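You operate a simulated robot arm through the tools that you are given. There is no shell and no other tool.

You are at the controls of a simulated two-armed robot. One attempt, no reset.

## Task
Put the fuse that says "20 AMP" from the far bench top on top of the brown clamp case and the fuse that says "10 AMP" on top of the grey weight there. Close the far bench back left door. Stack the tin marked "beads" from the far bench top on top of the tin labelled "WAX". Stack the box marked "rings" from the far bench top on top of the box that says "cells". Take the pale wooden block on the far bench top and put it away on the corner bench top. Put the grey tile on the counter top away on the tile board top. Take the brown cover on the counter top and put it away on the corner bench top. Put the small cork on the blue framed slide. Open the corner bench back left door, put the brown box on the window bench top away on the upper shelf of the corner bench back left cabinet and shut the door again. The order is free.
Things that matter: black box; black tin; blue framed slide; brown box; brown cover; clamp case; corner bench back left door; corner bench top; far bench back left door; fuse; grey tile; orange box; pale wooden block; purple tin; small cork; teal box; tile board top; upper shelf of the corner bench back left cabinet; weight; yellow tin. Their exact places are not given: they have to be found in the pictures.

The check looks at the end state, three seconds after you hand in, the way a careful person would. Anything else that was tipped, shoved, dropped, spilled or broken makes it a failure. A push-on lid holds only when it is set on centred and level and pressed home; a screw cap is set on level and turned clockwise until tight.

## Robot
Two 7-joint arms with two-finger parallel grippers on one trunk, on a base that moves. Base frame: it is fixed to the floor where the robot stands at the start and does not move with it; the origin is under the middle of the robot, x ahead of it, y to its left, z up. Lengths are in mm, angles in rad, forces in N, time in s.
The left shoulder is at the start at [50, 161, 1098], the right one opposite. With the tool pointing down near the work surface each hand reaches from about 240 to 680 mm from the robot's upright axis, wherever it stands, measured 20 degrees to its own side. Places, roughly: black box, orange box, teal box [-1500, -2500, 750]; black tin, purple tin, yellow tin [-750, -2000, 750]; blue framed slide (5x5x2 cm) [6500, -5500, 800]; brown box [6500, -1750, 750]; brown cover (7x7x4 cm) [10200, -7500, 900]; clamp case [-250, -2250, 750]; corner bench back left door [3800, -300, 400]; corner bench top [3000, -400, 800]; far bench back left door [-100, -2100, 400]; fuse [-250, -2500, 750]; grey tile (8x8x2 cm) [10000, -7800, 900]; pale wooden block (5x4x3 cm) [-1400, -2700, 800]; small cork (3x3x3 cm) [11200, -5000, 900]; tile board top (22x33 cm) [11700, -2480, 800]; upper shelf of the corner bench back left cabinet [3700, -400, 400]; weight [-250, -2500, 750]. Payload 3.43 kg a hand.
The TCP of each hand is the grasp point between the finger pads, 30 mm short of the fingertips. In the tool frame z runs along the fingers and y along their closing line. The gripper opens to 94 mm. The fingers are 28 mm wide and 10 mm thick; the gripper's body (50 by 96 mm) begins 55 mm behind the TCP.
Orientation is that of the tool frame in the base frame, as a unit quaternion [x, y, z, w]. With the fingers straight down and closing along the base's y, the tool's x points along the base's -x, its y along +y and its z along -z.

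## Interface
- The arms move only by the tool move_arm. It takes "left_plan", "right_plan" or both (then of equal length, played together; a hand with none holds still); each is text: rows parted by semicolons, each of 7 numbers parted by spaces: the shift along the tool's x, y, z in mm, then the turn, a rotation vector about the tool's x, y, z in degrees, then the gripper command, from -1 (fully open) to 1 (shut), values between in proportion. In form: tx ty tz wx wy wz hand; .... A call has 1 to 20 rows; each row is the pose to reach, as a shift and turn from the pose commanded when the call began, along the tool's axes at that moment. Rows are played at 5 a second. More than 50 mm and 0.15 rad between two rows, or a gripper value outside its range, and nothing of the call is played. Where a pose cannot be reached the arm comes as near as it can. A force on the tool above 40 N (or 10 N above the force at the start of the call, whichever is more), or a blocked arm, ends the call early, and 0.2 s more pass. Each finger travels about 45 mm/s and halts on what it meets, pressing with about 36 N; the grip force reading is that of the motor and also rises with nothing between the fingers. The clock runs only during rows and for 0.2 s after the last one: add rows that repeat a pose to give the fingers time. The reply holds the time, the measured pose of the TCP, the force on the tool along the base axes, the opening and the grip force, in the units named above and with some noise, with the torque about the TCP (base axes, N m) and any sound that the robot's microphone picked up.
- Cameras (640 x 400 px; columns grow to the right, rows downward): "scene" is now at [131.7, 2, 1229.9]; the picture's right is [0.00, -1.00, 0.00], its down [-0.49, -0.00, -0.87] and it looks along [0.87, 0.00, -0.49] (base axes); focal length 249 px, centre (320, 200). "left" rides on the left gripper at [76, -14, -102] in its tool frame; the picture's right is [0.18, 0.98, 0.00], its down [-0.75, 0.14, -0.64] and it looks along [-0.63, 0.12, 0.77] (tool axes); focal length 243 px, centre (320, 200). "right" rides on the right gripper at [76, 14, -102] in its tool frame; the picture's right is [-0.18, 0.98, 0.00], its down [-0.75, -0.14, -0.64] and it looks along [-0.63, -0.12, 0.77] (tool axes); focal length 243 px, centre (320, 200).
- camera(camera): a new picture of that camera. No time passes.
- slide_trunk(by): slides the trunk up (or, below 0, down) by that many mm; the arms and the scene camera ride with it, the base frame stays. It gives what a move gives, with no picture.
- drive_base(legs): drives the robot by 1 to 6 legs, each [ahead, left, turn to the left] in mm, mm and rad, along the robot's own axes; the way and the turn of a leg run together, so that a leg with both is an arc; at most 1500 mm and 3.142 rad a leg. The arms and the cameras ride along, it lands a little off, and it stops where it bumps. It gives what a move gives.
- pan_tilt(pan, tilt): turns the head with the scene camera to pan (to the left, within 1.396 rad either way) and tilt (down, from -0.506 to 1.204), counted from straight ahead of the robot. It gives what a move gives.
- locate(camera, pixels): for up to 12 pixels [column, row] of the newest picture of that camera ("zoom" is the newest enlarged one), the place [x, y, z] in the base frame of the surface seen there, good to about 2 mm. No time passes.
- close_up(camera, box): a new picture of the part [left, top, right, bottom] of that camera's present view, enlarged. No time passes.
- job_done(): hands the job in; it is judged then, once.

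Open the grippers and draw the arms clear of the work before you hand the job in, unless the task says otherwise.

The tools are called after ">>>" as a command line: name --argument value ..., lists and objects as JSON in quotes. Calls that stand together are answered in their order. move_arm: Moves the arms, as the interface text tells. Its arguments: {"type":"object","properties":{"left_plan":{"type":"string"},"right_plan":{"type":"string"}},"required":[]} The other tools are called the same way: slide_trunk (by) moves the trunk up or down; drive_base (legs) drives the base; pan_tilt (pan, tilt) turns the head that bears the scene camera; camera (camera) takes a picture; locate (camera, pixels) gives the place of the surface under pixels of a picture; close_up (camera, box) takes an enlarged picture of a part of a camera's view; job_done () hands the job in.

At the start:

```text
t: 0.0
left_ee_pos: [383.6, 140.9, 1061.7]
left_tcp_rot: [-0.001, 1.0, 0.0, 0.001]
left_contact_force: [-0.6, 0.1, 0.2]
left_wrist_torque: [-0.01, 0.01, 0.01]
left_grip_width: 94.1
left_grasp_force: 0.0
right_ee_pos: [450.6, -243.1, 1057.8]
right_tcp_rot: [0.001, 1.0, 0.0, 0.001]
right_contact_force: [0.6, -0.4, 0.5]
right_wrist_torque: [-0.04, -0.01, 0.02]
right_grip_width: 93.8
right_grasp_force: 0.1
trunk travel left (down, up): [-125.0, 142.0]
robot x, y, heading: [-2.3, 0.1, -0.003]
head pan, tilt (commanded): [0.0, 0.508]
```

scene: 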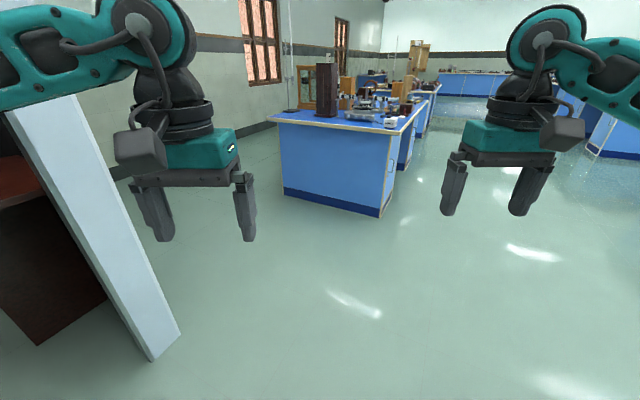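
right: 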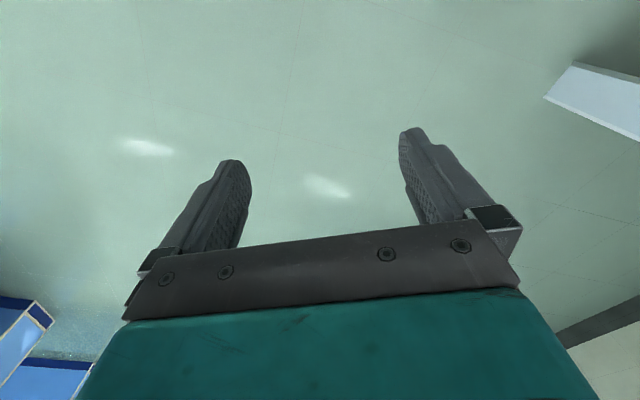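
left: 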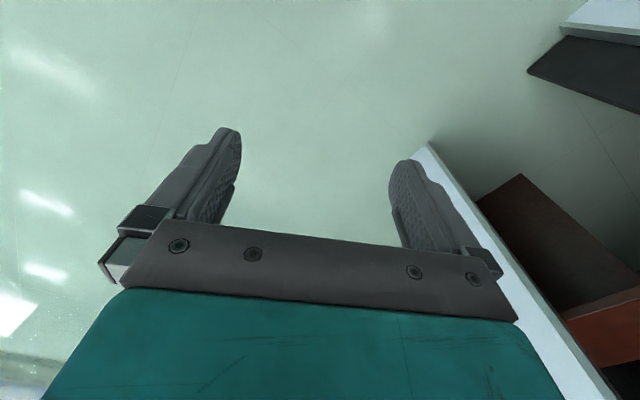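

The scene shows a blue bench ahead-left and open floor. I first look around with the head to the right, where the far bench should be.

>>> pan_tilt --pan -1.39 --tilt 0.3

>>> camera --camera "scene"

```text
t: 1.5
left_ee_pos: [383.5, 141.8, 1062.8]
left_tcp_rot: [-0.001, 1.0, 0.0, 0.0]
left_contact_force: [0.8, -0.5, 0.1]
left_wrist_torque: [0.01, -0.02, 0.0]
left_grip_width: 94.0
left_grasp_force: 0.0
right_ee_pos: [450.6, -242.4, 1057.4]
right_tcp_rot: [0.001, 1.0, 0.0, 0.0]
right_contact_force: [0.5, -0.3, 0.9]
right_wrist_torque: [-0.01, 0.01, 0.01]
right_grip_width: 94.0
right_grasp_force: 0.1
trunk travel left (down, up): [-125.0, 142.0]
robot x, y, heading: [-1.0, 1.6, 0.001]
head pan, tilt (commanded): [-1.389, 0.3]
```

```text
taken
```

scene: 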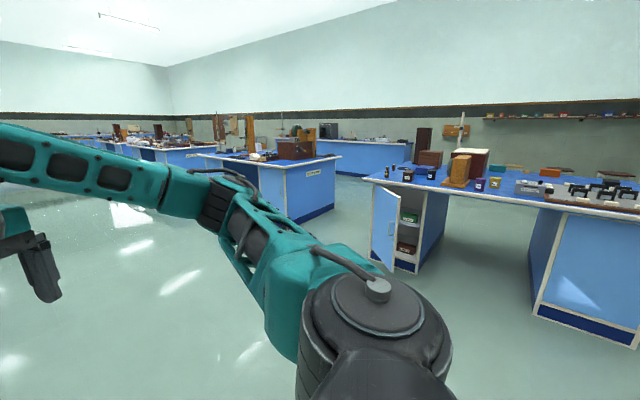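

The far bench with the open door is at right (columns 370–640). I look at it closer.

>>> close_up --camera "scene" --box '[360, 110, 640, 285]'

>>> locate --camera "scene" --pixels '[[375, 181], [378, 262], [396, 200], [395, 268], [640, 218], [640, 190], [545, 205], [443, 190], [389, 168], [408, 176], [480, 184], [495, 183]]'

```text
2.29 times, centred on (500, 198) of scene
```

zoom: 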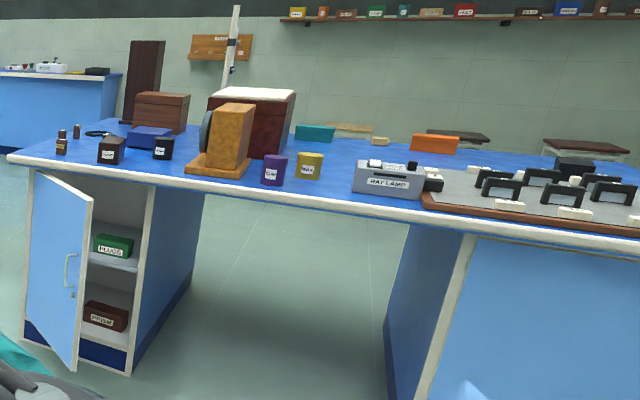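

```text
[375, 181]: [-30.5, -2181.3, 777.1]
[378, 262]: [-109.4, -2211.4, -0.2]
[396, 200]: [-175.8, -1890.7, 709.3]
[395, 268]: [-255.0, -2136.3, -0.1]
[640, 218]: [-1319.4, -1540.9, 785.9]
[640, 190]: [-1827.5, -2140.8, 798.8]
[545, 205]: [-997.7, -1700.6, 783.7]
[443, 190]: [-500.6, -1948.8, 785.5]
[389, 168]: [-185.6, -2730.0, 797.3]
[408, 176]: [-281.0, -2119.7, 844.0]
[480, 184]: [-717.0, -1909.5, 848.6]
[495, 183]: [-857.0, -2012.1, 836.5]
```

I look to the left and down as well, because something pale stands near the left arm and I must not bump it when turning.

>>> pan_tilt --pan 1.39 --tilt 0.6

>>> camera --camera "scene"

```text
t: 4.0
left_ee_pos: [384.6, 141.7, 1061.5]
left_tcp_rot: [-0.001, 1.0, 0.0, -0.001]
left_contact_force: [1.4, 0.1, -0.1]
left_wrist_torque: [0.01, 0.02, 0.02]
left_grip_width: 94.0
left_grasp_force: 0.0
right_ee_pos: [449.8, -241.5, 1058.4]
right_tcp_rot: [0.001, 1.0, 0.0, 0.0]
right_contact_force: [-0.7, -0.4, -0.3]
right_wrist_torque: [-0.02, -0.01, 0.0]
right_grip_width: 94.1
right_grasp_force: 0.1
trunk travel left (down, up): [-125.0, 142.0]
robot x, y, heading: [-0.6, 0.1, -0.007]
head pan, tilt (commanded): [1.389, 0.6]
```

```text
taken
```

scene: 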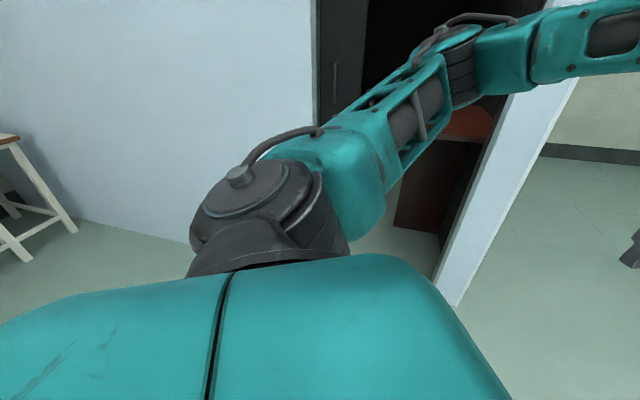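

A pale wall-like panel stands at the left; I measure it.

>>> locate --camera "scene" --pixels '[[100, 100], [280, 60], [150, 230], [60, 220], [460, 290], [510, 120], [340, 60], [440, 200], [20, 140], [600, 120]]'

```text
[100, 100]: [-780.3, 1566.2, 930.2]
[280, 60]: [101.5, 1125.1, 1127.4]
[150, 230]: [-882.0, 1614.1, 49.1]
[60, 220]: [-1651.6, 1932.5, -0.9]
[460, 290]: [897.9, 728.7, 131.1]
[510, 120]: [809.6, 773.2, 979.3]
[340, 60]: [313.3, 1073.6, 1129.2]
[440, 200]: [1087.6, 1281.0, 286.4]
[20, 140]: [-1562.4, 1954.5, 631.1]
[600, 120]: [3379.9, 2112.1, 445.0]
```

Turning toward the far bench first.

>>> drive_base --legs '[[0, 0, -2.03]]'

>>> pan_tilt --pan 0.0 --tilt 0.35

>>> camera --camera "scene"

```text
t: 9.2
left_ee_pos: [-41.3, -408.3, 1061.7]
left_tcp_rot: [0.847, 0.532, 0.0, 0.001]
left_contact_force: [0.0, -0.1, 0.2]
left_wrist_torque: [0.0, -0.02, 0.01]
left_grip_width: 94.3
left_grasp_force: 0.0
right_ee_pos: [-415.4, -300.4, 1058.3]
right_tcp_rot: [0.848, 0.53, 0.0, -0.001]
right_contact_force: [0.4, -0.4, -0.2]
right_wrist_torque: [0.0, -0.06, 0.02]
right_grip_width: 94.1
right_grasp_force: 0.0
trunk travel left (down, up): [-125.0, 142.0]
robot x, y, heading: [0.5, 2.8, -2.023]
head pan, tilt (commanded): [1.389, 0.6]
```

```text
t: 10.8
left_ee_pos: [-40.8, -407.9, 1062.7]
left_tcp_rot: [0.847, 0.532, 0.0, -0.001]
left_contact_force: [-0.2, -0.6, -0.6]
left_wrist_torque: [-0.03, 0.01, 0.02]
left_grip_width: 94.1
left_grasp_force: 0.0
right_ee_pos: [-415.7, -299.9, 1059.5]
right_tcp_rot: [0.848, 0.531, 0.0, 0.0]
right_contact_force: [-0.4, 1.0, 0.4]
right_wrist_torque: [-0.02, 0.02, 0.02]
right_grip_width: 94.3
right_grasp_force: 0.1
trunk travel left (down, up): [-125.0, 142.0]
robot x, y, heading: [0.8, 0.4, -2.026]
head pan, tilt (commanded): [0.0, 0.351]
```

```text
taken
```

scene: 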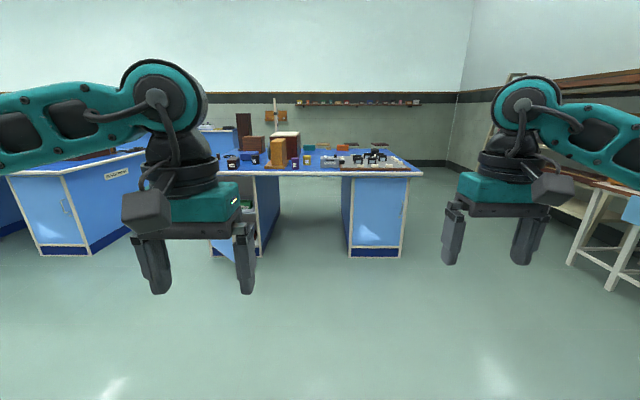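

The far bench is straight ahead and another bench stands at left. I measure the corners to plan a clear path.

>>> locate --camera "scene" --pixels '[[90, 252], [152, 218], [62, 172], [422, 173], [406, 255], [350, 255], [262, 255], [212, 262], [400, 160], [580, 262]]'

>>> close_up --camera "scene" --box '[200, 90, 440, 240]'

```text
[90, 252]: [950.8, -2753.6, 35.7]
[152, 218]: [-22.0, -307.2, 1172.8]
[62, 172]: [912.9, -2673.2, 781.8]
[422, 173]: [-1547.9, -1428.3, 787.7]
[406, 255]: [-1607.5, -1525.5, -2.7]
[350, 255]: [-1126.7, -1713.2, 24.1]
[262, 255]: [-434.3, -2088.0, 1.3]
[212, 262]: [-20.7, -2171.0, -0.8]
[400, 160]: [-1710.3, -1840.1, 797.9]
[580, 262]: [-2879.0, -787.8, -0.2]
```

```text
2.67 times, centred on (320, 165) of scene
```

zoom: 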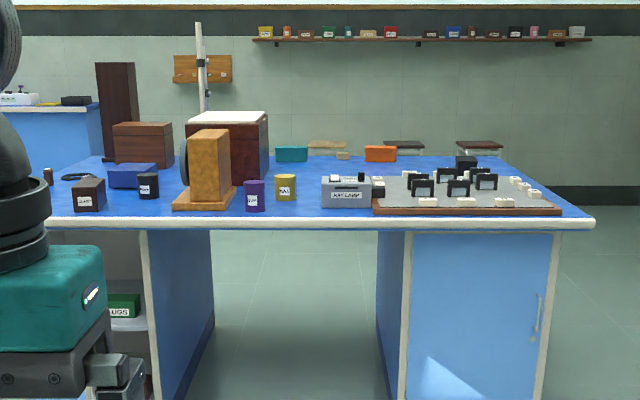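

Path is clear; I drive to a spot about 650 mm from the bench's front edge.

>>> drive_base --legs '[[1320, 485, 0]]'

>>> pan_tilt --pan 0.0 --tilt 0.5

>>> camera --camera "scene"

```text
t: 17.8
left_ee_pos: [-177.2, -1815.3, 1062.0]
left_tcp_rot: [0.847, 0.532, 0.0, 0.0]
left_contact_force: [-0.1, -0.4, -0.5]
left_wrist_torque: [0.01, 0.02, -0.02]
left_grip_width: 94.1
left_grasp_force: 0.1
right_ee_pos: [-551.3, -1708.1, 1058.3]
right_tcp_rot: [0.847, 0.532, 0.0, -0.001]
right_contact_force: [-0.4, 0.2, -0.8]
right_wrist_torque: [0.0, 0.02, -0.03]
right_grip_width: 94.2
right_grasp_force: 0.1
trunk travel left (down, up): [-125.0, 142.0]
robot x, y, heading: [-139.6, -1406.7, -2.02]
head pan, tilt (commanded): [0.0, 0.351]
```

```text
t: 18.5
left_ee_pos: [-177.0, -1814.4, 1062.6]
left_tcp_rot: [0.847, 0.532, 0.0, -0.001]
left_contact_force: [0.1, -0.5, 0.0]
left_wrist_torque: [-0.02, 0.0, 0.0]
left_grip_width: 94.0
left_grasp_force: 0.0
right_ee_pos: [-553.1, -1708.8, 1057.7]
right_tcp_rot: [0.847, 0.532, -0.001, 0.0]
right_contact_force: [-0.4, -0.1, 0.1]
right_wrist_torque: [0.02, 0.0, -0.02]
right_grip_width: 93.9
right_grasp_force: 0.1
trunk travel left (down, up): [-125.0, 142.0]
robot x, y, heading: [-133.5, -1410.6, -2.018]
head pan, tilt (commanded): [0.0, 0.499]
```

```text
taken
```

scene: 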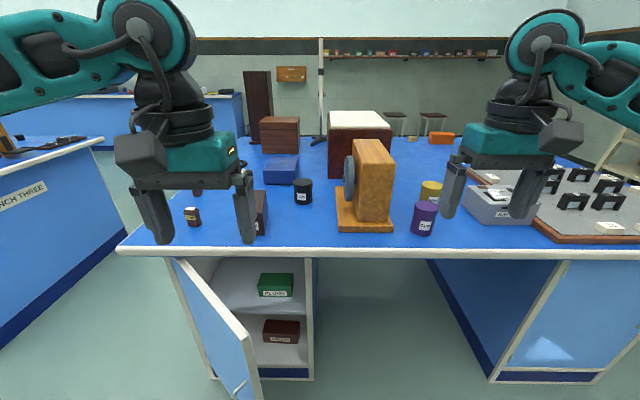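

I take enlarged views of the left and right halves of the bench top.

>>> close_up --camera "scene" --box '[130, 130, 330, 255]'

>>> close_up --camera "scene" --box '[310, 110, 510, 235]'

```text
3.20 times, centred on (230, 192) of scene
```

zoom: 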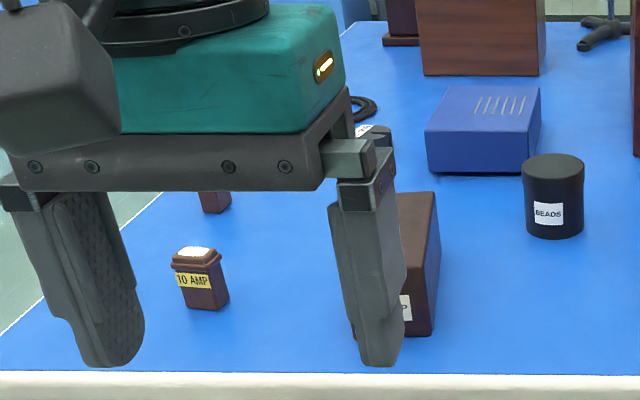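

```text
3.20 times, centred on (410, 172) of scene
```

zoom: 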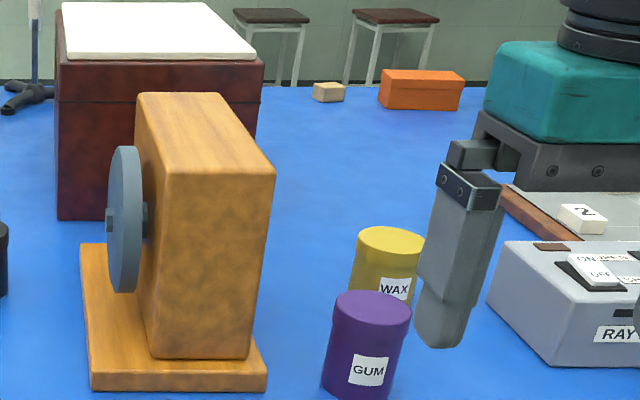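

The black tin says BEADS, the yellow WAX, the purple GUM; the 10 AMP fuse stands at front left. I use the left wrist camera to see what the gripper hides.

>>> camera --camera "left"

>>> camera --camera "right"

```text
taken
```

left: 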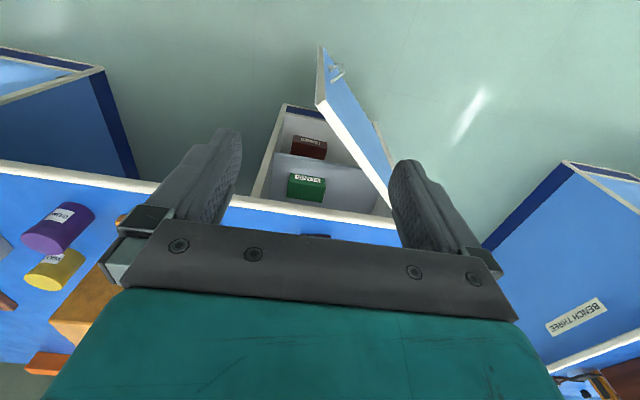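

```text
taken
```

right: 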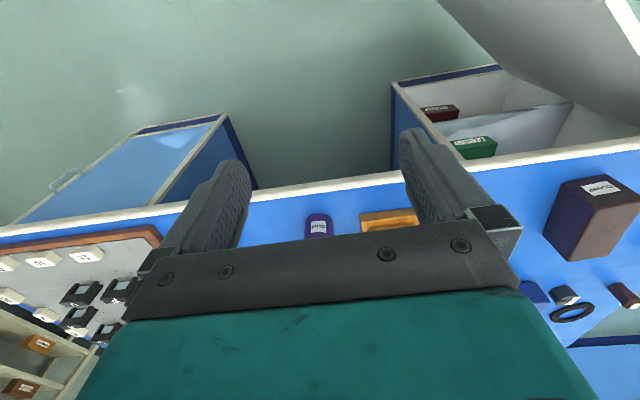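

The wrist cameras mostly show what lies straight below. I move both hands outward so the head camera sees the bench top.

>>> move_arm --left_plan "0 50 0 0 0 0 -1; 0 100 0 0 0 0 -1; 0 150 0 0 0 0 -1; 0 200 0 0 0 0 -1; 0 250 0 0 0 0 -1; 0 280 0 0 0 0 -1" --right_plan "0 -50 0 0 0 0 -1; 0 -100 0 0 0 0 -1; 0 -150 0 0 0 0 -1; 0 -200 0 0 0 0 -1; 0 -200 0 0 0 0 -1; 0 -200 0 0 0 0 -1"

>>> pan_tilt --pan 0.0 --tilt 0.6

>>> camera --camera "scene"

```text
t: 19.9
left_ee_pos: [74.9, -1937.3, 1061.8]
left_tcp_rot: [0.847, 0.531, 0.0, 0.0]
left_contact_force: [-0.5, -0.4, 0.2]
left_wrist_torque: [0.0, 0.0, -0.03]
left_grip_width: 94.0
left_grasp_force: 0.1
right_ee_pos: [-732.4, -1621.1, 1057.8]
right_tcp_rot: [0.847, 0.531, 0.0, 0.0]
right_contact_force: [-0.2, 0.0, 0.1]
right_wrist_torque: [0.0, -0.01, 0.01]
right_grip_width: 94.1
right_grasp_force: 0.0
trunk travel left (down, up): [-125.0, 142.0]
robot x, y, heading: [-135.3, -1408.1, -2.024]
head pan, tilt (commanded): [0.0, 0.499]
```

```text
t: 20.6
left_ee_pos: [73.6, -1937.1, 1061.5]
left_tcp_rot: [0.847, 0.532, 0.0, 0.0]
left_contact_force: [-1.1, 0.0, -0.1]
left_wrist_torque: [-0.01, 0.03, 0.01]
left_grip_width: 93.9
left_grasp_force: 0.0
right_ee_pos: [-731.9, -1620.5, 1057.4]
right_tcp_rot: [0.847, 0.531, 0.0, 0.0]
right_contact_force: [0.1, 0.6, -0.3]
right_wrist_torque: [-0.01, -0.02, 0.01]
right_grip_width: 93.9
right_grasp_force: 0.0
trunk travel left (down, up): [-125.0, 142.0]
robot x, y, heading: [-137.3, -1406.7, -2.019]
head pan, tilt (commanded): [0.0, 0.6]
```

```text
taken
```

scene: 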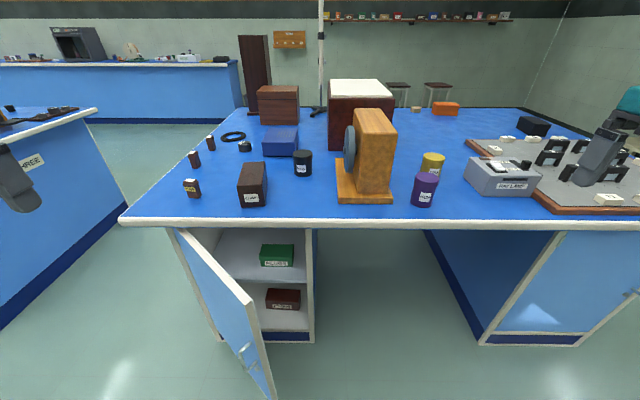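

There are three fuses at left and a small weight near (244,146). I enlarge that region.

>>> close_up --camera "scene" --box '[170, 110, 330, 215]'

>>> locate --camera "zoom" --pixels '[[85, 292], [88, 345], [100, 180], [165, 110], [298, 148], [330, 245], [325, 270], [530, 165], [530, 245], [460, 130]]'

```text
3.81 times, centred on (250, 162) of scene
```

zoom: 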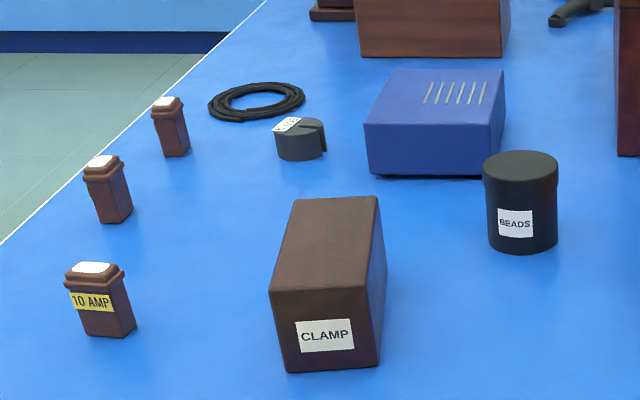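

```text
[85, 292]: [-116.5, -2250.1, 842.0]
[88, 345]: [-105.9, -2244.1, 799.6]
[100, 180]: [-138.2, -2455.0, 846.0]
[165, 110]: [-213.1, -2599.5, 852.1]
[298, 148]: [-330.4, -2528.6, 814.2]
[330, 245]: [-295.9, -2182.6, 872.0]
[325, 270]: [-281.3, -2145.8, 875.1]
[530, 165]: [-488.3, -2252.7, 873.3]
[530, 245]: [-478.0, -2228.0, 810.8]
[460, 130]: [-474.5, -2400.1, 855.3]
```

I check the aisle on the left between the far bench and bench three, and the bench's back corners.

>>> locate --camera "scene" --pixels '[[98, 110], [3, 150], [122, 222], [232, 112], [92, 190], [10, 325], [520, 108], [600, 155], [440, 120], [416, 110], [530, 130], [447, 105]]'

>>> close_up --camera "scene" --box '[380, 70, 640, 220]'

```text
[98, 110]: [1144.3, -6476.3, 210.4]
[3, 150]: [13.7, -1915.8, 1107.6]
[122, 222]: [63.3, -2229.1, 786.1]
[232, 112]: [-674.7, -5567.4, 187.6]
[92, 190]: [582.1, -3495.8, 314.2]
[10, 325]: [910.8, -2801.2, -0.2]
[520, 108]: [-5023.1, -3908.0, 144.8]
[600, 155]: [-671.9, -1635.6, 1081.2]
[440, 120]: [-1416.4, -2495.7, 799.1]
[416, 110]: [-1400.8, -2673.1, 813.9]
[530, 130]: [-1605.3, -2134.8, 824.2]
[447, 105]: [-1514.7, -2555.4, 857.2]
```

```text
2.46 times, centred on (510, 145) of scene
```

zoom: 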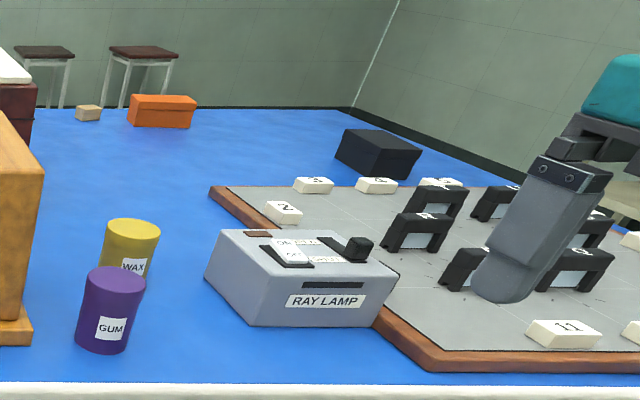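

The aisle at left is about 1 m wide, so I can work from the bench's left end. I turn right to face along the bench, back up, and slide left into the aisle.

>>> drive_base --legs '[[0, 0, -1.58], [-890, 0, 0], [0, 900, 0]]'

>>> pan_tilt --pan 0.0 --tilt 0.7

>>> camera --camera "scene"

```text
t: 37.0
left_ee_pos: [-257.6, -2822.1, 1061.3]
left_tcp_rot: [0.976, -0.219, 0.0, 0.0]
left_contact_force: [-0.3, -0.4, -0.8]
left_wrist_torque: [0.02, -0.02, 0.02]
left_grip_width: 93.9
left_grasp_force: 0.0
right_ee_pos: [54.6, -2013.1, 1058.9]
right_tcp_rot: [0.975, -0.22, 0.0, 0.0]
right_contact_force: [0.8, -0.1, 0.1]
right_wrist_torque: [0.01, -0.01, -0.03]
right_grip_width: 94.2
right_grasp_force: 0.1
trunk travel left (down, up): [-125.0, 142.0]
robot x, y, heading: [272.1, -2605.3, 2.701]
head pan, tilt (commanded): [0.0, 0.6]
```

```text
t: 37.6
left_ee_pos: [-257.3, -2821.8, 1061.3]
left_tcp_rot: [0.976, -0.22, 0.0, 0.0]
left_contact_force: [0.8, -0.3, -0.1]
left_wrist_torque: [-0.01, 0.02, -0.01]
left_grip_width: 94.1
left_grasp_force: 0.1
right_ee_pos: [53.6, -2012.1, 1058.1]
right_tcp_rot: [0.975, -0.22, 0.0, 0.0]
right_contact_force: [0.5, 0.9, -0.8]
right_wrist_torque: [0.0, -0.02, -0.01]
right_grip_width: 94.2
right_grasp_force: 0.0
trunk travel left (down, up): [-125.0, 142.0]
robot x, y, heading: [270.6, -2604.7, 2.699]
head pan, tilt (commanded): [0.0, 0.7]
```

```text
taken
```

scene: 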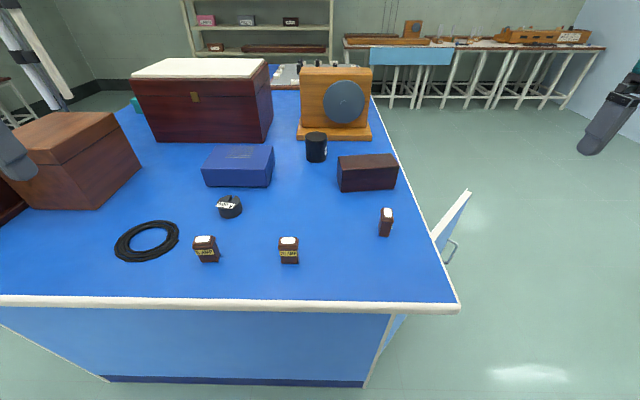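

From the left end the other two fuses show their labels at (206,250) and (289,250). I enlarge and locate.

>>> close_up --camera "scene" --box '[180, 180, 420, 280]'

>>> close_up --camera "scene" --box '[185, 185, 305, 270]'

```text
2.67 times, centred on (300, 230) of scene
```

zoom: 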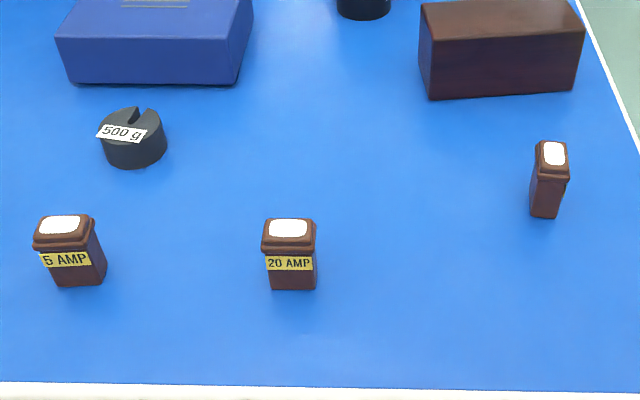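

```text
4.71 times, centred on (245, 228) of scene
```

zoom: 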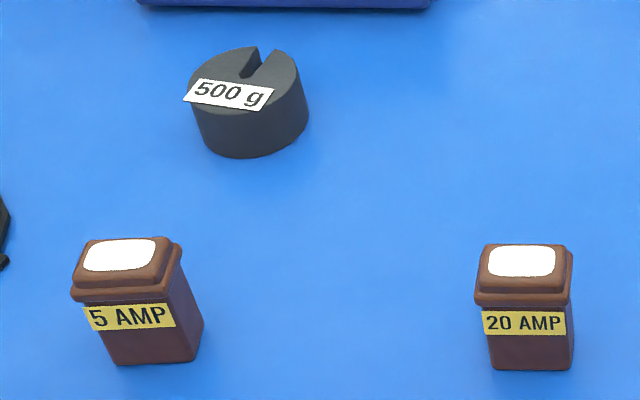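

The middle fuse is the 20 AMP; the left one is 5 AMP. I locate the top corners of the 20 AMP fuse and the weight's top in this zoom.

>>> locate --camera "zoom" --pixels '[[520, 260], [492, 270], [552, 272], [495, 249], [562, 250], [520, 345], [225, 70], [290, 65], [205, 100], [270, 100], [240, 50], [250, 150]]'

>>> close_up --camera "scene" --box '[330, 140, 450, 250]'

```text
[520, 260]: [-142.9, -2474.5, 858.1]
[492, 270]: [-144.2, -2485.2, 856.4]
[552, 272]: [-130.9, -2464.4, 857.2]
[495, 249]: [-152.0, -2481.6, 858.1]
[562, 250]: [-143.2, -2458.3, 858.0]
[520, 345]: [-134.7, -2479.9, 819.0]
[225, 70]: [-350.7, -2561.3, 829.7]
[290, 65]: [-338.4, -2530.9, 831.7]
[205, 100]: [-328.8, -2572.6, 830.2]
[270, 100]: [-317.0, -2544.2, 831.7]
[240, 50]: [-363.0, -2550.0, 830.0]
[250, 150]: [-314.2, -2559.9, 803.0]
```

```text
3.64 times, centred on (390, 195) of scene
```

zoom: 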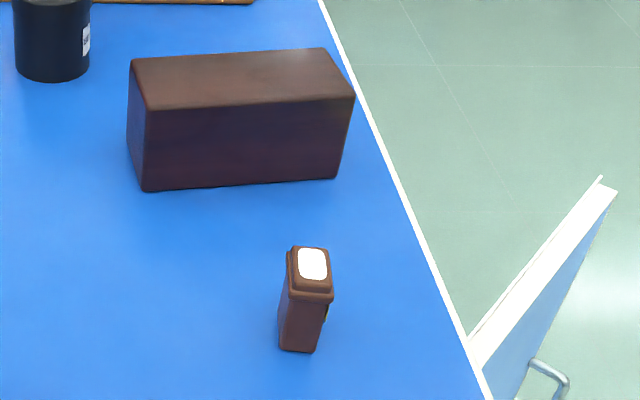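

I locate the 10 AMP fuse's top and the clamp case's top corners.

>>> locate --camera "zoom" --pixels '[[313, 263], [296, 252], [326, 252], [296, 285], [330, 285], [300, 320], [138, 66], [322, 56], [350, 96], [150, 105], [240, 80], [240, 140]]'

```text
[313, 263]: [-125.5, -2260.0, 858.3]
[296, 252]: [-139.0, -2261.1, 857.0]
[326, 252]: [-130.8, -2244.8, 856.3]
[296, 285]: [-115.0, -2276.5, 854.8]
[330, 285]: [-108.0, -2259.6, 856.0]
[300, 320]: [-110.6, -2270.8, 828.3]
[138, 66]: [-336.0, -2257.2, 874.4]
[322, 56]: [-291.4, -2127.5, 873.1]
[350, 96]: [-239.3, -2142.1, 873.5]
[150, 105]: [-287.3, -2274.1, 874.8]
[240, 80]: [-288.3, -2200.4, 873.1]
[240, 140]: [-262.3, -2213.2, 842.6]
```

Fuse tops are at z≈858, table ≈800. I bring the right hand above the 10 AMP fuse (centre about (-123,-2260)) at hover height and check with its camera.

>>> move_arm --right_plan "-8 43 0 0 0 0 -1; -16 86 0 0 0 0 -1; -24 129 0 0 0 0 -1; -32 172 0 0 0 0 -1; -40 215 0 0 0 0 -1; -48 258 0 0 0 0 -1; -53 300 0 0 0 0 -1; -53 300 45 0 0 0 -1; -53 300 90 0 0 0 -1; -53 300 130 0 0 0 -1; -53 300 130 0 0 0 -1"

>>> camera --camera "right"

>>> camera --camera "scene"

```text
t: 40.0
left_ee_pos: [-257.6, -2822.3, 1060.9]
left_tcp_rot: [0.976, -0.219, 0.001, 0.0]
left_contact_force: [0.1, 0.0, -0.6]
left_wrist_torque: [0.01, 0.02, 0.01]
left_grip_width: 94.0
left_grasp_force: 0.1
right_ee_pos: [-123.0, -2260.1, 927.3]
right_tcp_rot: [0.975, -0.22, 0.0, 0.0]
right_contact_force: [0.1, -0.1, 0.7]
right_wrist_torque: [0.01, 0.0, 0.01]
right_grip_width: 94.1
right_grasp_force: 0.0
trunk travel left (down, up): [-125.0, 142.0]
robot x, y, heading: [269.5, -2606.7, 2.698]
head pan, tilt (commanded): [0.0, 0.7]
```

```text
taken
```

right: 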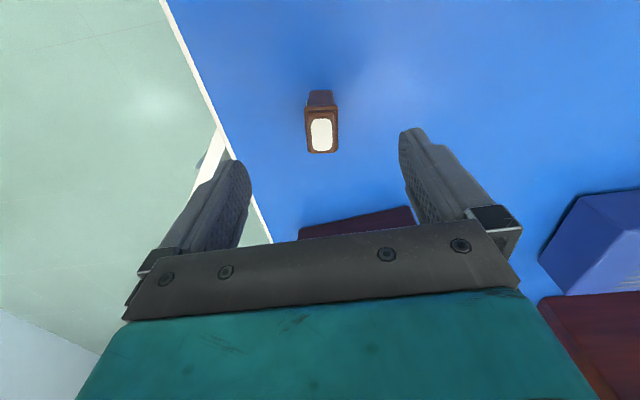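

```text
taken
```

scene: 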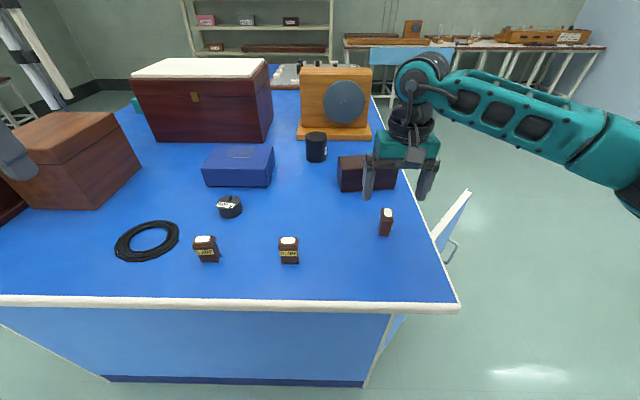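

The right camera shows the fuse's white top at (321,135), between the fingers. I locate it to centre the grasp.

>>> locate --camera "right" --pixels '[[321, 135], [307, 111], [335, 111], [308, 151], [336, 151], [321, 95], [520, 100]]'

```text
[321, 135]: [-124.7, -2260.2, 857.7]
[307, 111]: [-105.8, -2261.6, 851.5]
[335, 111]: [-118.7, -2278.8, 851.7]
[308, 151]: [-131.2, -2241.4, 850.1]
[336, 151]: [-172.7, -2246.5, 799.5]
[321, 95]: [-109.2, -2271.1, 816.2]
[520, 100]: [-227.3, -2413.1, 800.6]
```

Fuse centre is at (-124.7,-2260) and turned about 8° relative to my fingers; I add that turn, descend to z≈840 and close.

>>> move_arm --right_plan "-1 1 20 0 0 6 -1; -1.5 1 55 0 0 8 -1; -1.5 1 87 0 0 8 -1; -1.5 1 87 0 0 8 -1; -1.5 1 87 0 0 8 0; -1.5 1 87 0 0 8 0.6; -1.5 1 87 0 0 8 1; -1.5 1 87 0 0 8 1; -1.5 1 87 0 0 8 1; -1.5 1 87 0 0 8 1; -1.5 1 87 0 0 8 1"

>>> camera --camera "right"

```text
t: 42.4
left_ee_pos: [-257.9, -2822.0, 1061.6]
left_tcp_rot: [0.976, -0.219, 0.0, 0.0]
left_contact_force: [0.2, -0.2, 0.2]
left_wrist_torque: [0.03, 0.02, -0.01]
left_grip_width: 94.2
left_grasp_force: 0.1
right_ee_pos: [-125.2, -2260.6, 841.9]
right_tcp_rot: [0.958, -0.287, 0.001, 0.0]
right_contact_force: [-0.2, 0.1, 0.2]
right_wrist_torque: [-0.02, 0.01, -0.03]
right_grip_width: 25.3
right_grasp_force: 35.7
trunk travel left (down, up): [-125.0, 142.0]
robot x, y, heading: [273.7, -2602.7, 2.698]
head pan, tilt (commanded): [0.0, 0.7]
```

```text
taken
```

right: 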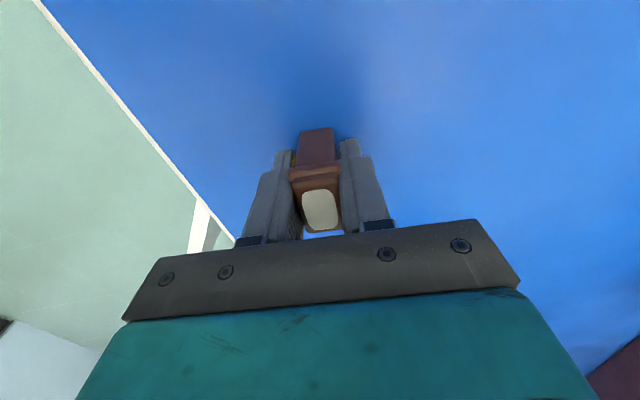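

The 10 AMP fuse is gripped (25 mm). I lift it, and bring the left hand over the 20 AMP fuse.

>>> move_arm --right_plan "0 0 -40 0 0 0 1; 0 0 -80 0 0 0 1; 0 -20 -120 0 0 0 1; 0 -50 -150 0 0 0 1; 0 -80 -150 0 0 0 1"

>>> move_arm --left_plan "-6 -46 0 0 0 0 -1; -12 -92 0 0 0 0 -1; -18 -138 0 0 0 0 -1; -24 -184 0 0 0 0 -1; -30 -230 0 0 0 0 -1; -36 -276 0 0 0 0 -1; -42 -322 0 0 0 0 -1; -45 -365 0 0 0 0 -1; -45 -365 45 0 0 0 -1; -45 -365 90 0 0 0 -1; -45 -365 134 0 0 0 -1; -45 -365 134 0 0 0 -1"

>>> camera --camera "left"

>>> camera --camera "scene"

```text
t: 43.6
left_ee_pos: [-257.1, -2822.6, 1061.5]
left_tcp_rot: [0.976, -0.22, 0.0, 0.0]
left_contact_force: [0.2, 0.7, -0.2]
left_wrist_torque: [0.01, -0.02, 0.03]
left_grip_width: 94.2
left_grasp_force: 0.0
right_ee_pos: [-79.3, -2195.7, 991.6]
right_tcp_rot: [0.958, -0.287, 0.0, -0.001]
right_contact_force: [-0.2, -0.5, -0.8]
right_wrist_torque: [0.02, -0.01, 0.03]
right_grip_width: 25.6
right_grasp_force: 36.2
trunk travel left (down, up): [-125.0, 142.0]
robot x, y, heading: [269.8, -2605.8, 2.7]
head pan, tilt (commanded): [0.0, 0.7]
```

```text
t: 46.2
left_ee_pos: [-140.4, -2472.1, 928.2]
left_tcp_rot: [0.976, -0.22, 0.0, -0.001]
left_contact_force: [-0.8, -0.5, 0.6]
left_wrist_torque: [-0.01, -0.02, 0.01]
left_grip_width: 93.9
left_grasp_force: 0.0
right_ee_pos: [-80.5, -2195.5, 992.3]
right_tcp_rot: [0.958, -0.287, 0.001, 0.0]
right_contact_force: [0.2, -1.1, -0.7]
right_wrist_torque: [0.01, 0.04, -0.01]
right_grip_width: 25.4
right_grasp_force: 35.7
trunk travel left (down, up): [-125.0, 142.0]
robot x, y, heading: [274.9, -2606.4, 2.698]
head pan, tilt (commanded): [0.0, 0.7]
```

```text
taken
```

left: 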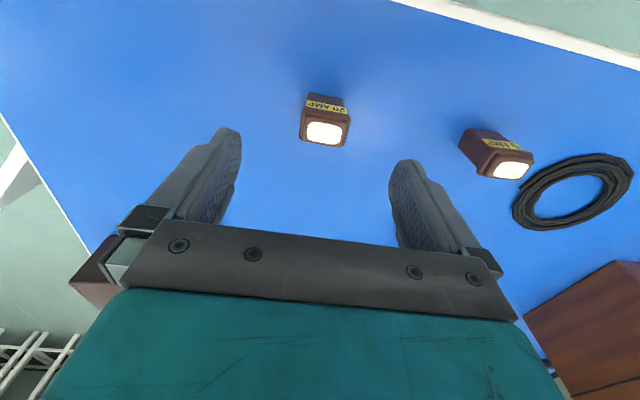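

```text
taken
```

scene: 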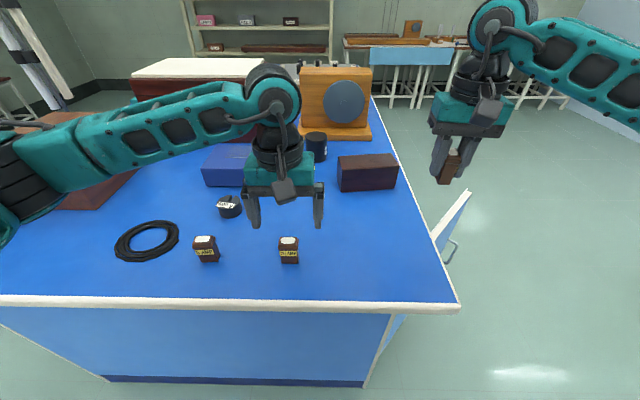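

The 20 AMP fuse (label readable at (325,105)) lies between the open left fingers. I locate its top for centring.

>>> locate --camera "left" --pixels '[[324, 133], [305, 132], [345, 137], [325, 106], [302, 120], [350, 122]]'

```text
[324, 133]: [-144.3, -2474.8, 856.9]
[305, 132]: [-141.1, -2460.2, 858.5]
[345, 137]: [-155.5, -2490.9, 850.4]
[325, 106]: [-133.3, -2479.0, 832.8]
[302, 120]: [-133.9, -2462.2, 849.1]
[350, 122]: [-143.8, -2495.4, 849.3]
```

Centre is about (-143.5,-2475); I shift 4 mm, descend and grip.

>>> move_arm --left_plan "-1.5 3.5 40 0 0 0 -1; -1.5 3.5 75 0 0 0 -1; -1.5 3.5 88 0 0 0 -1; -1.5 3.5 88 0 0 0 0; -1.5 3.5 88 0 0 0 0.5; -1.5 3.5 88 0 0 0 1; -1.5 3.5 88 0 0 0 1; -1.5 3.5 88 0 0 0 1; -1.5 3.5 88 0 0 0 1"

>>> camera --camera "left"

```text
t: 48.2
left_ee_pos: [-144.8, -2475.2, 840.2]
left_tcp_rot: [0.976, -0.219, 0.0, 0.0]
left_contact_force: [-0.6, 1.0, 0.8]
left_wrist_torque: [0.0, 0.06, -0.01]
left_grip_width: 37.1
left_grasp_force: 36.5
right_ee_pos: [-79.4, -2195.6, 991.4]
right_tcp_rot: [0.958, -0.287, 0.001, 0.0]
right_contact_force: [-0.1, -0.3, -0.5]
right_wrist_torque: [0.03, 0.02, 0.01]
right_grip_width: 25.6
right_grasp_force: 36.3
trunk travel left (down, up): [-125.0, 142.0]
robot x, y, heading: [272.1, -2607.7, 2.702]
head pan, tilt (commanded): [0.0, 0.7]
```

```text
taken
```

left: 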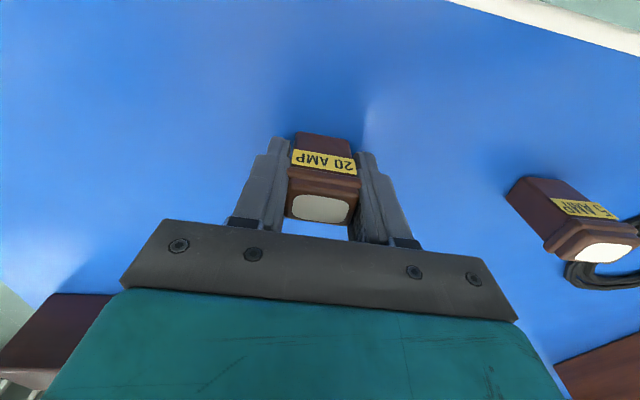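

Both fuses are held. I lift the left hand and swing it outward, then turn the base left so the right hand can reach the weight.

>>> move_arm --left_plan "0 0 -40 0 0 0 1; 0 0 -80 0 0 0 1; 0 0 -120 0 0 0 1; 0 0 -160 0 0 0 1; 10 45 -190 0 0 0 1; 20 90 -210 0 0 0 1; 30 135 -220 0 0 0 1; 40 180 -220 0 0 0 1; 50 225 -220 0 0 0 1; 60 270 -220 0 0 0 1"

>>> drive_base --legs '[[0, 0, 0.65]]'

>>> camera --camera "scene"

```text
refused: row 5 steps farther than a row can; nothing moved
```

```text
t: 50.4
left_ee_pos: [-139.9, -2754.4, 840.1]
left_tcp_rot: [0.995, 0.104, 0.001, -0.001]
left_contact_force: [-0.3, -0.5, 0.0]
left_wrist_torque: [-0.01, 0.01, 0.02]
left_grip_width: 37.1
left_grasp_force: 36.5
right_ee_pos: [-256.5, -2491.7, 991.7]
right_tcp_rot: [0.999, 0.034, -0.001, 0.0]
right_contact_force: [0.5, -0.7, -1.2]
right_wrist_torque: [0.0, 0.0, 0.02]
right_grip_width: 25.3
right_grasp_force: 36.1
trunk travel left (down, up): [-125.0, 142.0]
robot x, y, heading: [269.4, -2609.8, -2.932]
head pan, tilt (commanded): [0.0, 0.7]
```

```text
taken
```

scene: 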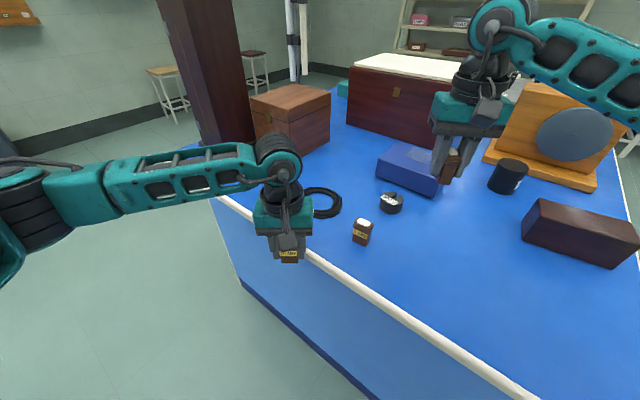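

The lift was refused and the base turned anyway; the pictures show the 5 AMP fuse (362,232) and the ring still standing in place. I verify the 5 AMP fuse's position against its earlier place (-213,-2600).

>>> close_up --camera "scene" --box '[240, 160, 440, 285]'

>>> locate --camera "scene" --pixels '[[363, 224], [390, 200], [320, 205], [300, 195], [230, 80], [300, 100], [250, 90]]'

```text
3.20 times, centred on (340, 222) of scene
```

zoom: 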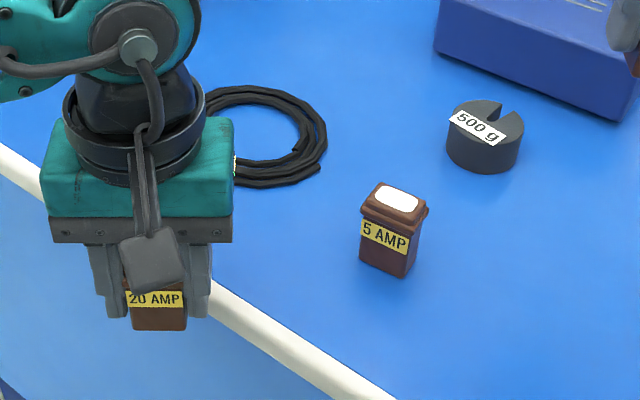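

```text
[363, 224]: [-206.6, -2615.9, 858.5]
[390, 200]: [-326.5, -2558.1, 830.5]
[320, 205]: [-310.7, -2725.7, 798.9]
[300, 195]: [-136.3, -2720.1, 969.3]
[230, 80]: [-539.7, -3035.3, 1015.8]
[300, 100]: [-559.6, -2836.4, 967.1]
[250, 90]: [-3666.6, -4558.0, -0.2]
```

The 5 AMP fuse has not moved. Now I lift the left hand straight up with smaller steps, before anything else.

>>> move_arm --left_plan "0 0 -40 0 0 0 1; 0 0 -80 0 0 0 1; 0 0 -120 0 0 0 1; 0 0 -160 0 0 0 1; 10 40 -170 0 0 0 1; 20 80 -170 0 0 0 1; 30 120 -170 0 0 0 1; 40 150 -170 0 0 0 1"

>>> close_up --camera "scene" --box '[340, 130, 500, 230]'

```text
t: 52.2
left_ee_pos: [-68.9, -2892.5, 1009.4]
left_tcp_rot: [0.995, 0.104, 0.0, 0.0]
left_contact_force: [-0.1, -0.8, 0.2]
left_wrist_torque: [-0.02, -0.01, -0.02]
left_grip_width: 37.1
left_grasp_force: 36.1
right_ee_pos: [-256.8, -2491.7, 991.8]
right_tcp_rot: [0.999, 0.033, 0.001, 0.0]
right_contact_force: [-0.1, 0.3, -0.7]
right_wrist_torque: [0.0, 0.01, -0.03]
right_grip_width: 25.6
right_grasp_force: 35.9
trunk travel left (down, up): [-125.0, 142.0]
robot x, y, heading: [271.9, -2604.5, -2.937]
head pan, tilt (commanded): [0.0, 0.7]
```

```text
4.00 times, centred on (420, 180) of scene
```

zoom: 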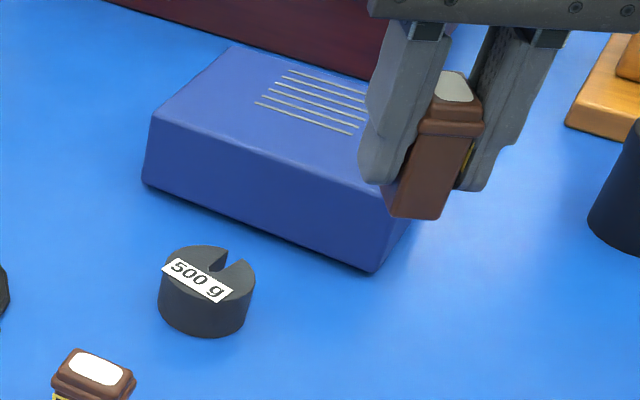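

I locate the weight's top rim and check how the fuse sits in the right hand.

>>> locate --camera "zoom" --pixels '[[166, 275], [250, 280], [200, 249], [213, 302], [190, 295], [240, 265], [205, 275], [300, 150], [380, 250], [225, 262]]'

>>> camera --camera "right"

```text
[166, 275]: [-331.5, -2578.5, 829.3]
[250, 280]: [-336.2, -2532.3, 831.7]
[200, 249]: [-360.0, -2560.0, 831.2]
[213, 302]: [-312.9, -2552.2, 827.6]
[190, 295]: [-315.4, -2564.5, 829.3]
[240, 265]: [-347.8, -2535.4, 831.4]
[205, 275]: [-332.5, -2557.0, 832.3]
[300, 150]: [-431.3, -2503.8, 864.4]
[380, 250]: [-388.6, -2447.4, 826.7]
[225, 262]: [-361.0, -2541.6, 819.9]
```

```text
taken
```

right: 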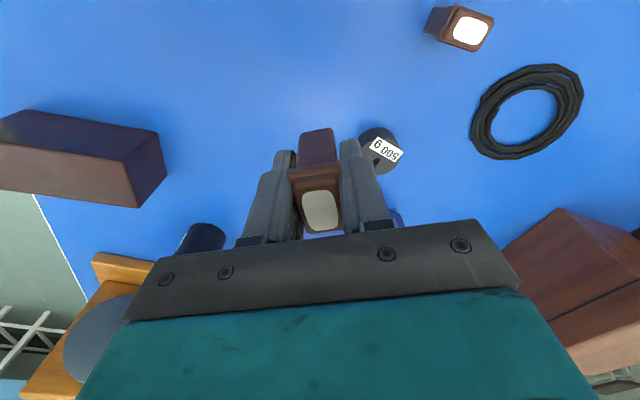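

Weight's top centre is (-336,-2555,831). I move the right hand above it and lower to about 25 mm above placing height first.

>>> move_arm --right_plan "-40 28 0 0 0 0 1; -83.2 57.9 5 0 0 0 1; -83.2 57.9 45 0 0 0 1; -83.2 57.9 85 0 0 0 1; -83.2 57.9 95 0 0 0 1; -83.2 57.9 95 0 0 0 1"

>>> camera --camera "right"

>>> close_up --camera "scene" --box '[340, 130, 500, 230]'

```text
refused: row 2 steps farther than a row can; nothing moved
```

```text
taken
```

right: 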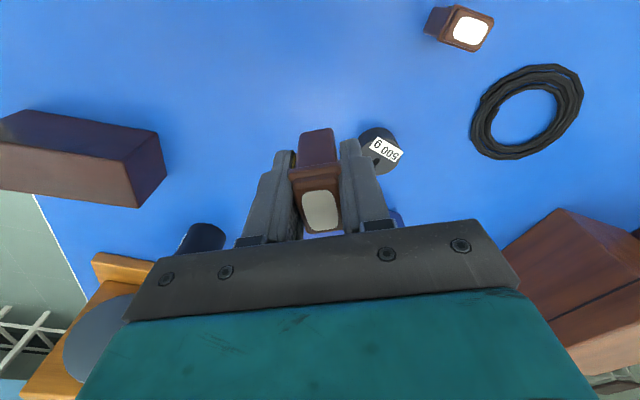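

```text
4.00 times, centred on (420, 180) of scene
```

zoom: 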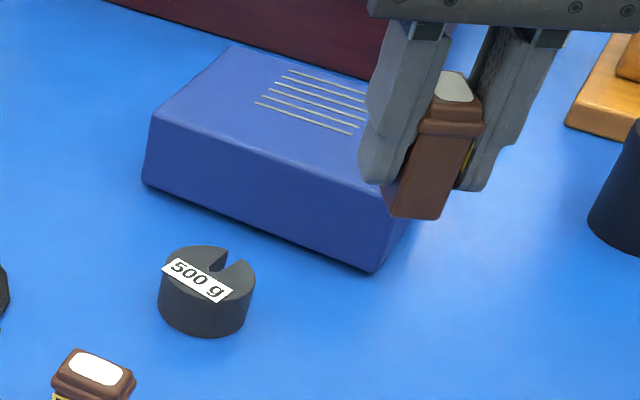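

A step was over 50 mm; I repeat with shorter steps.

>>> move_arm --right_plan "-28 19 0 0 0 0 1; -56 38 0 0 0 0 1; -83.2 57.9 5 0 0 0 1; -83.2 57.9 45 0 0 0 1; -83.2 57.9 85 0 0 0 1; -83.2 57.9 95 0 0 0 1; -83.2 57.9 95 0 0 0 1"

>>> camera --camera "right"

>>> close_up --camera "scene" --box '[340, 130, 500, 230]'

```text
t: 53.8
left_ee_pos: [-70.0, -2892.2, 1010.1]
left_tcp_rot: [0.995, 0.104, 0.001, -0.001]
left_contact_force: [-1.1, 1.0, 0.5]
left_wrist_torque: [-0.01, 0.01, 0.02]
left_grip_width: 37.3
left_grasp_force: 35.9
right_ee_pos: [-335.0, -2555.0, 896.5]
right_tcp_rot: [0.999, 0.034, 0.0, 0.0]
right_contact_force: [0.1, 0.3, -0.7]
right_wrist_torque: [0.01, -0.04, 0.01]
right_grip_width: 25.4
right_grasp_force: 36.2
trunk travel left (down, up): [-125.0, 142.0]
robot x, y, heading: [271.4, -2607.6, -2.936]
head pan, tilt (commanded): [0.0, 0.7]
```

```text
taken
```

right: 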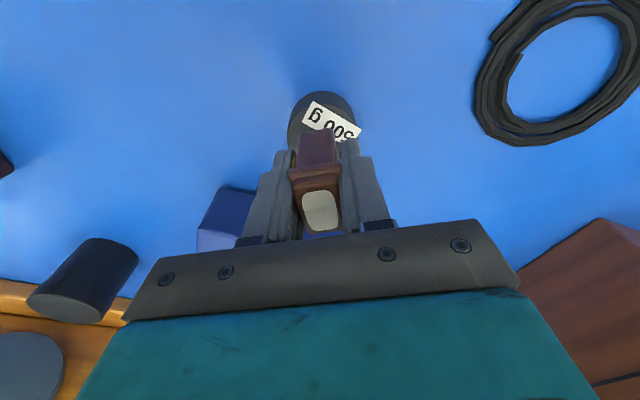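

```text
4.00 times, centred on (420, 180) of scene
```

zoom: 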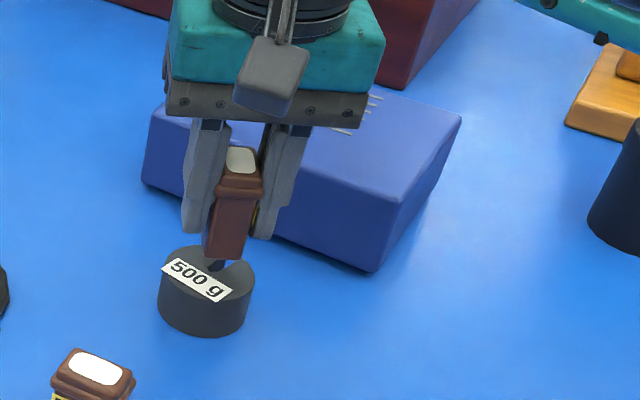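

The fuse is over the weight. I lower the last 22 mm and read the force before releasing.

>>> move_arm --right_plan "-0.5 0 10 0 0 0 1; -0.5 0 17 0 0 0 1; -0.5 0 21 0 0 0 1; -0.5 0 22.5 0 0 0 1; -0.5 0 22.5 0 0 0 1"

>>> close_up --camera "scene" --box '[340, 130, 500, 230]'

```text
t: 55.0
left_ee_pos: [-69.8, -2892.3, 1009.5]
left_tcp_rot: [0.994, 0.105, 0.001, 0.0]
left_contact_force: [-1.0, 0.1, -0.6]
left_wrist_torque: [0.01, 0.02, -0.03]
left_grip_width: 37.4
left_grasp_force: 35.7
right_ee_pos: [-336.3, -2554.8, 873.5]
right_tcp_rot: [0.999, 0.034, 0.0, 0.001]
right_contact_force: [0.0, 0.3, -1.0]
right_wrist_torque: [0.02, 0.04, 0.0]
right_grip_width: 25.3
right_grasp_force: 35.8
trunk travel left (down, up): [-125.0, 142.0]
robot x, y, heading: [272.2, -2604.4, -2.936]
head pan, tilt (commanded): [0.0, 0.7]
```

```text
4.00 times, centred on (420, 180) of scene
```

zoom: 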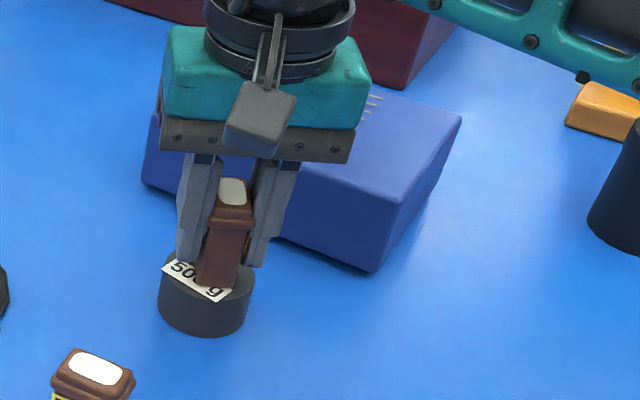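

No clear contact yet; I lower in 0.7 mm steps.

>>> move_arm --right_plan "0 0 0.7 0 0 0 1; 0 0 1.4 0 0 0 1; 0 0 2 0 0 0 1; 0 0 2 0 0 0 1"

```text
t: 56.0
left_ee_pos: [-69.2, -2891.8, 1009.8]
left_tcp_rot: [0.995, 0.104, 0.0, 0.0]
left_contact_force: [0.4, -0.5, -1.0]
left_wrist_torque: [0.0, -0.01, 0.01]
left_grip_width: 37.2
left_grasp_force: 35.8
right_ee_pos: [-336.6, -2555.7, 872.7]
right_tcp_rot: [0.999, 0.033, -0.001, 0.001]
right_contact_force: [0.0, 0.4, 2.8]
right_wrist_torque: [0.02, -0.05, 0.0]
right_grip_width: 25.3
right_grasp_force: 35.8
trunk travel left (down, up): [-125.0, 142.0]
robot x, y, heading: [266.9, -2605.4, -2.937]
head pan, tilt (commanded): [0.0, 0.7]
```

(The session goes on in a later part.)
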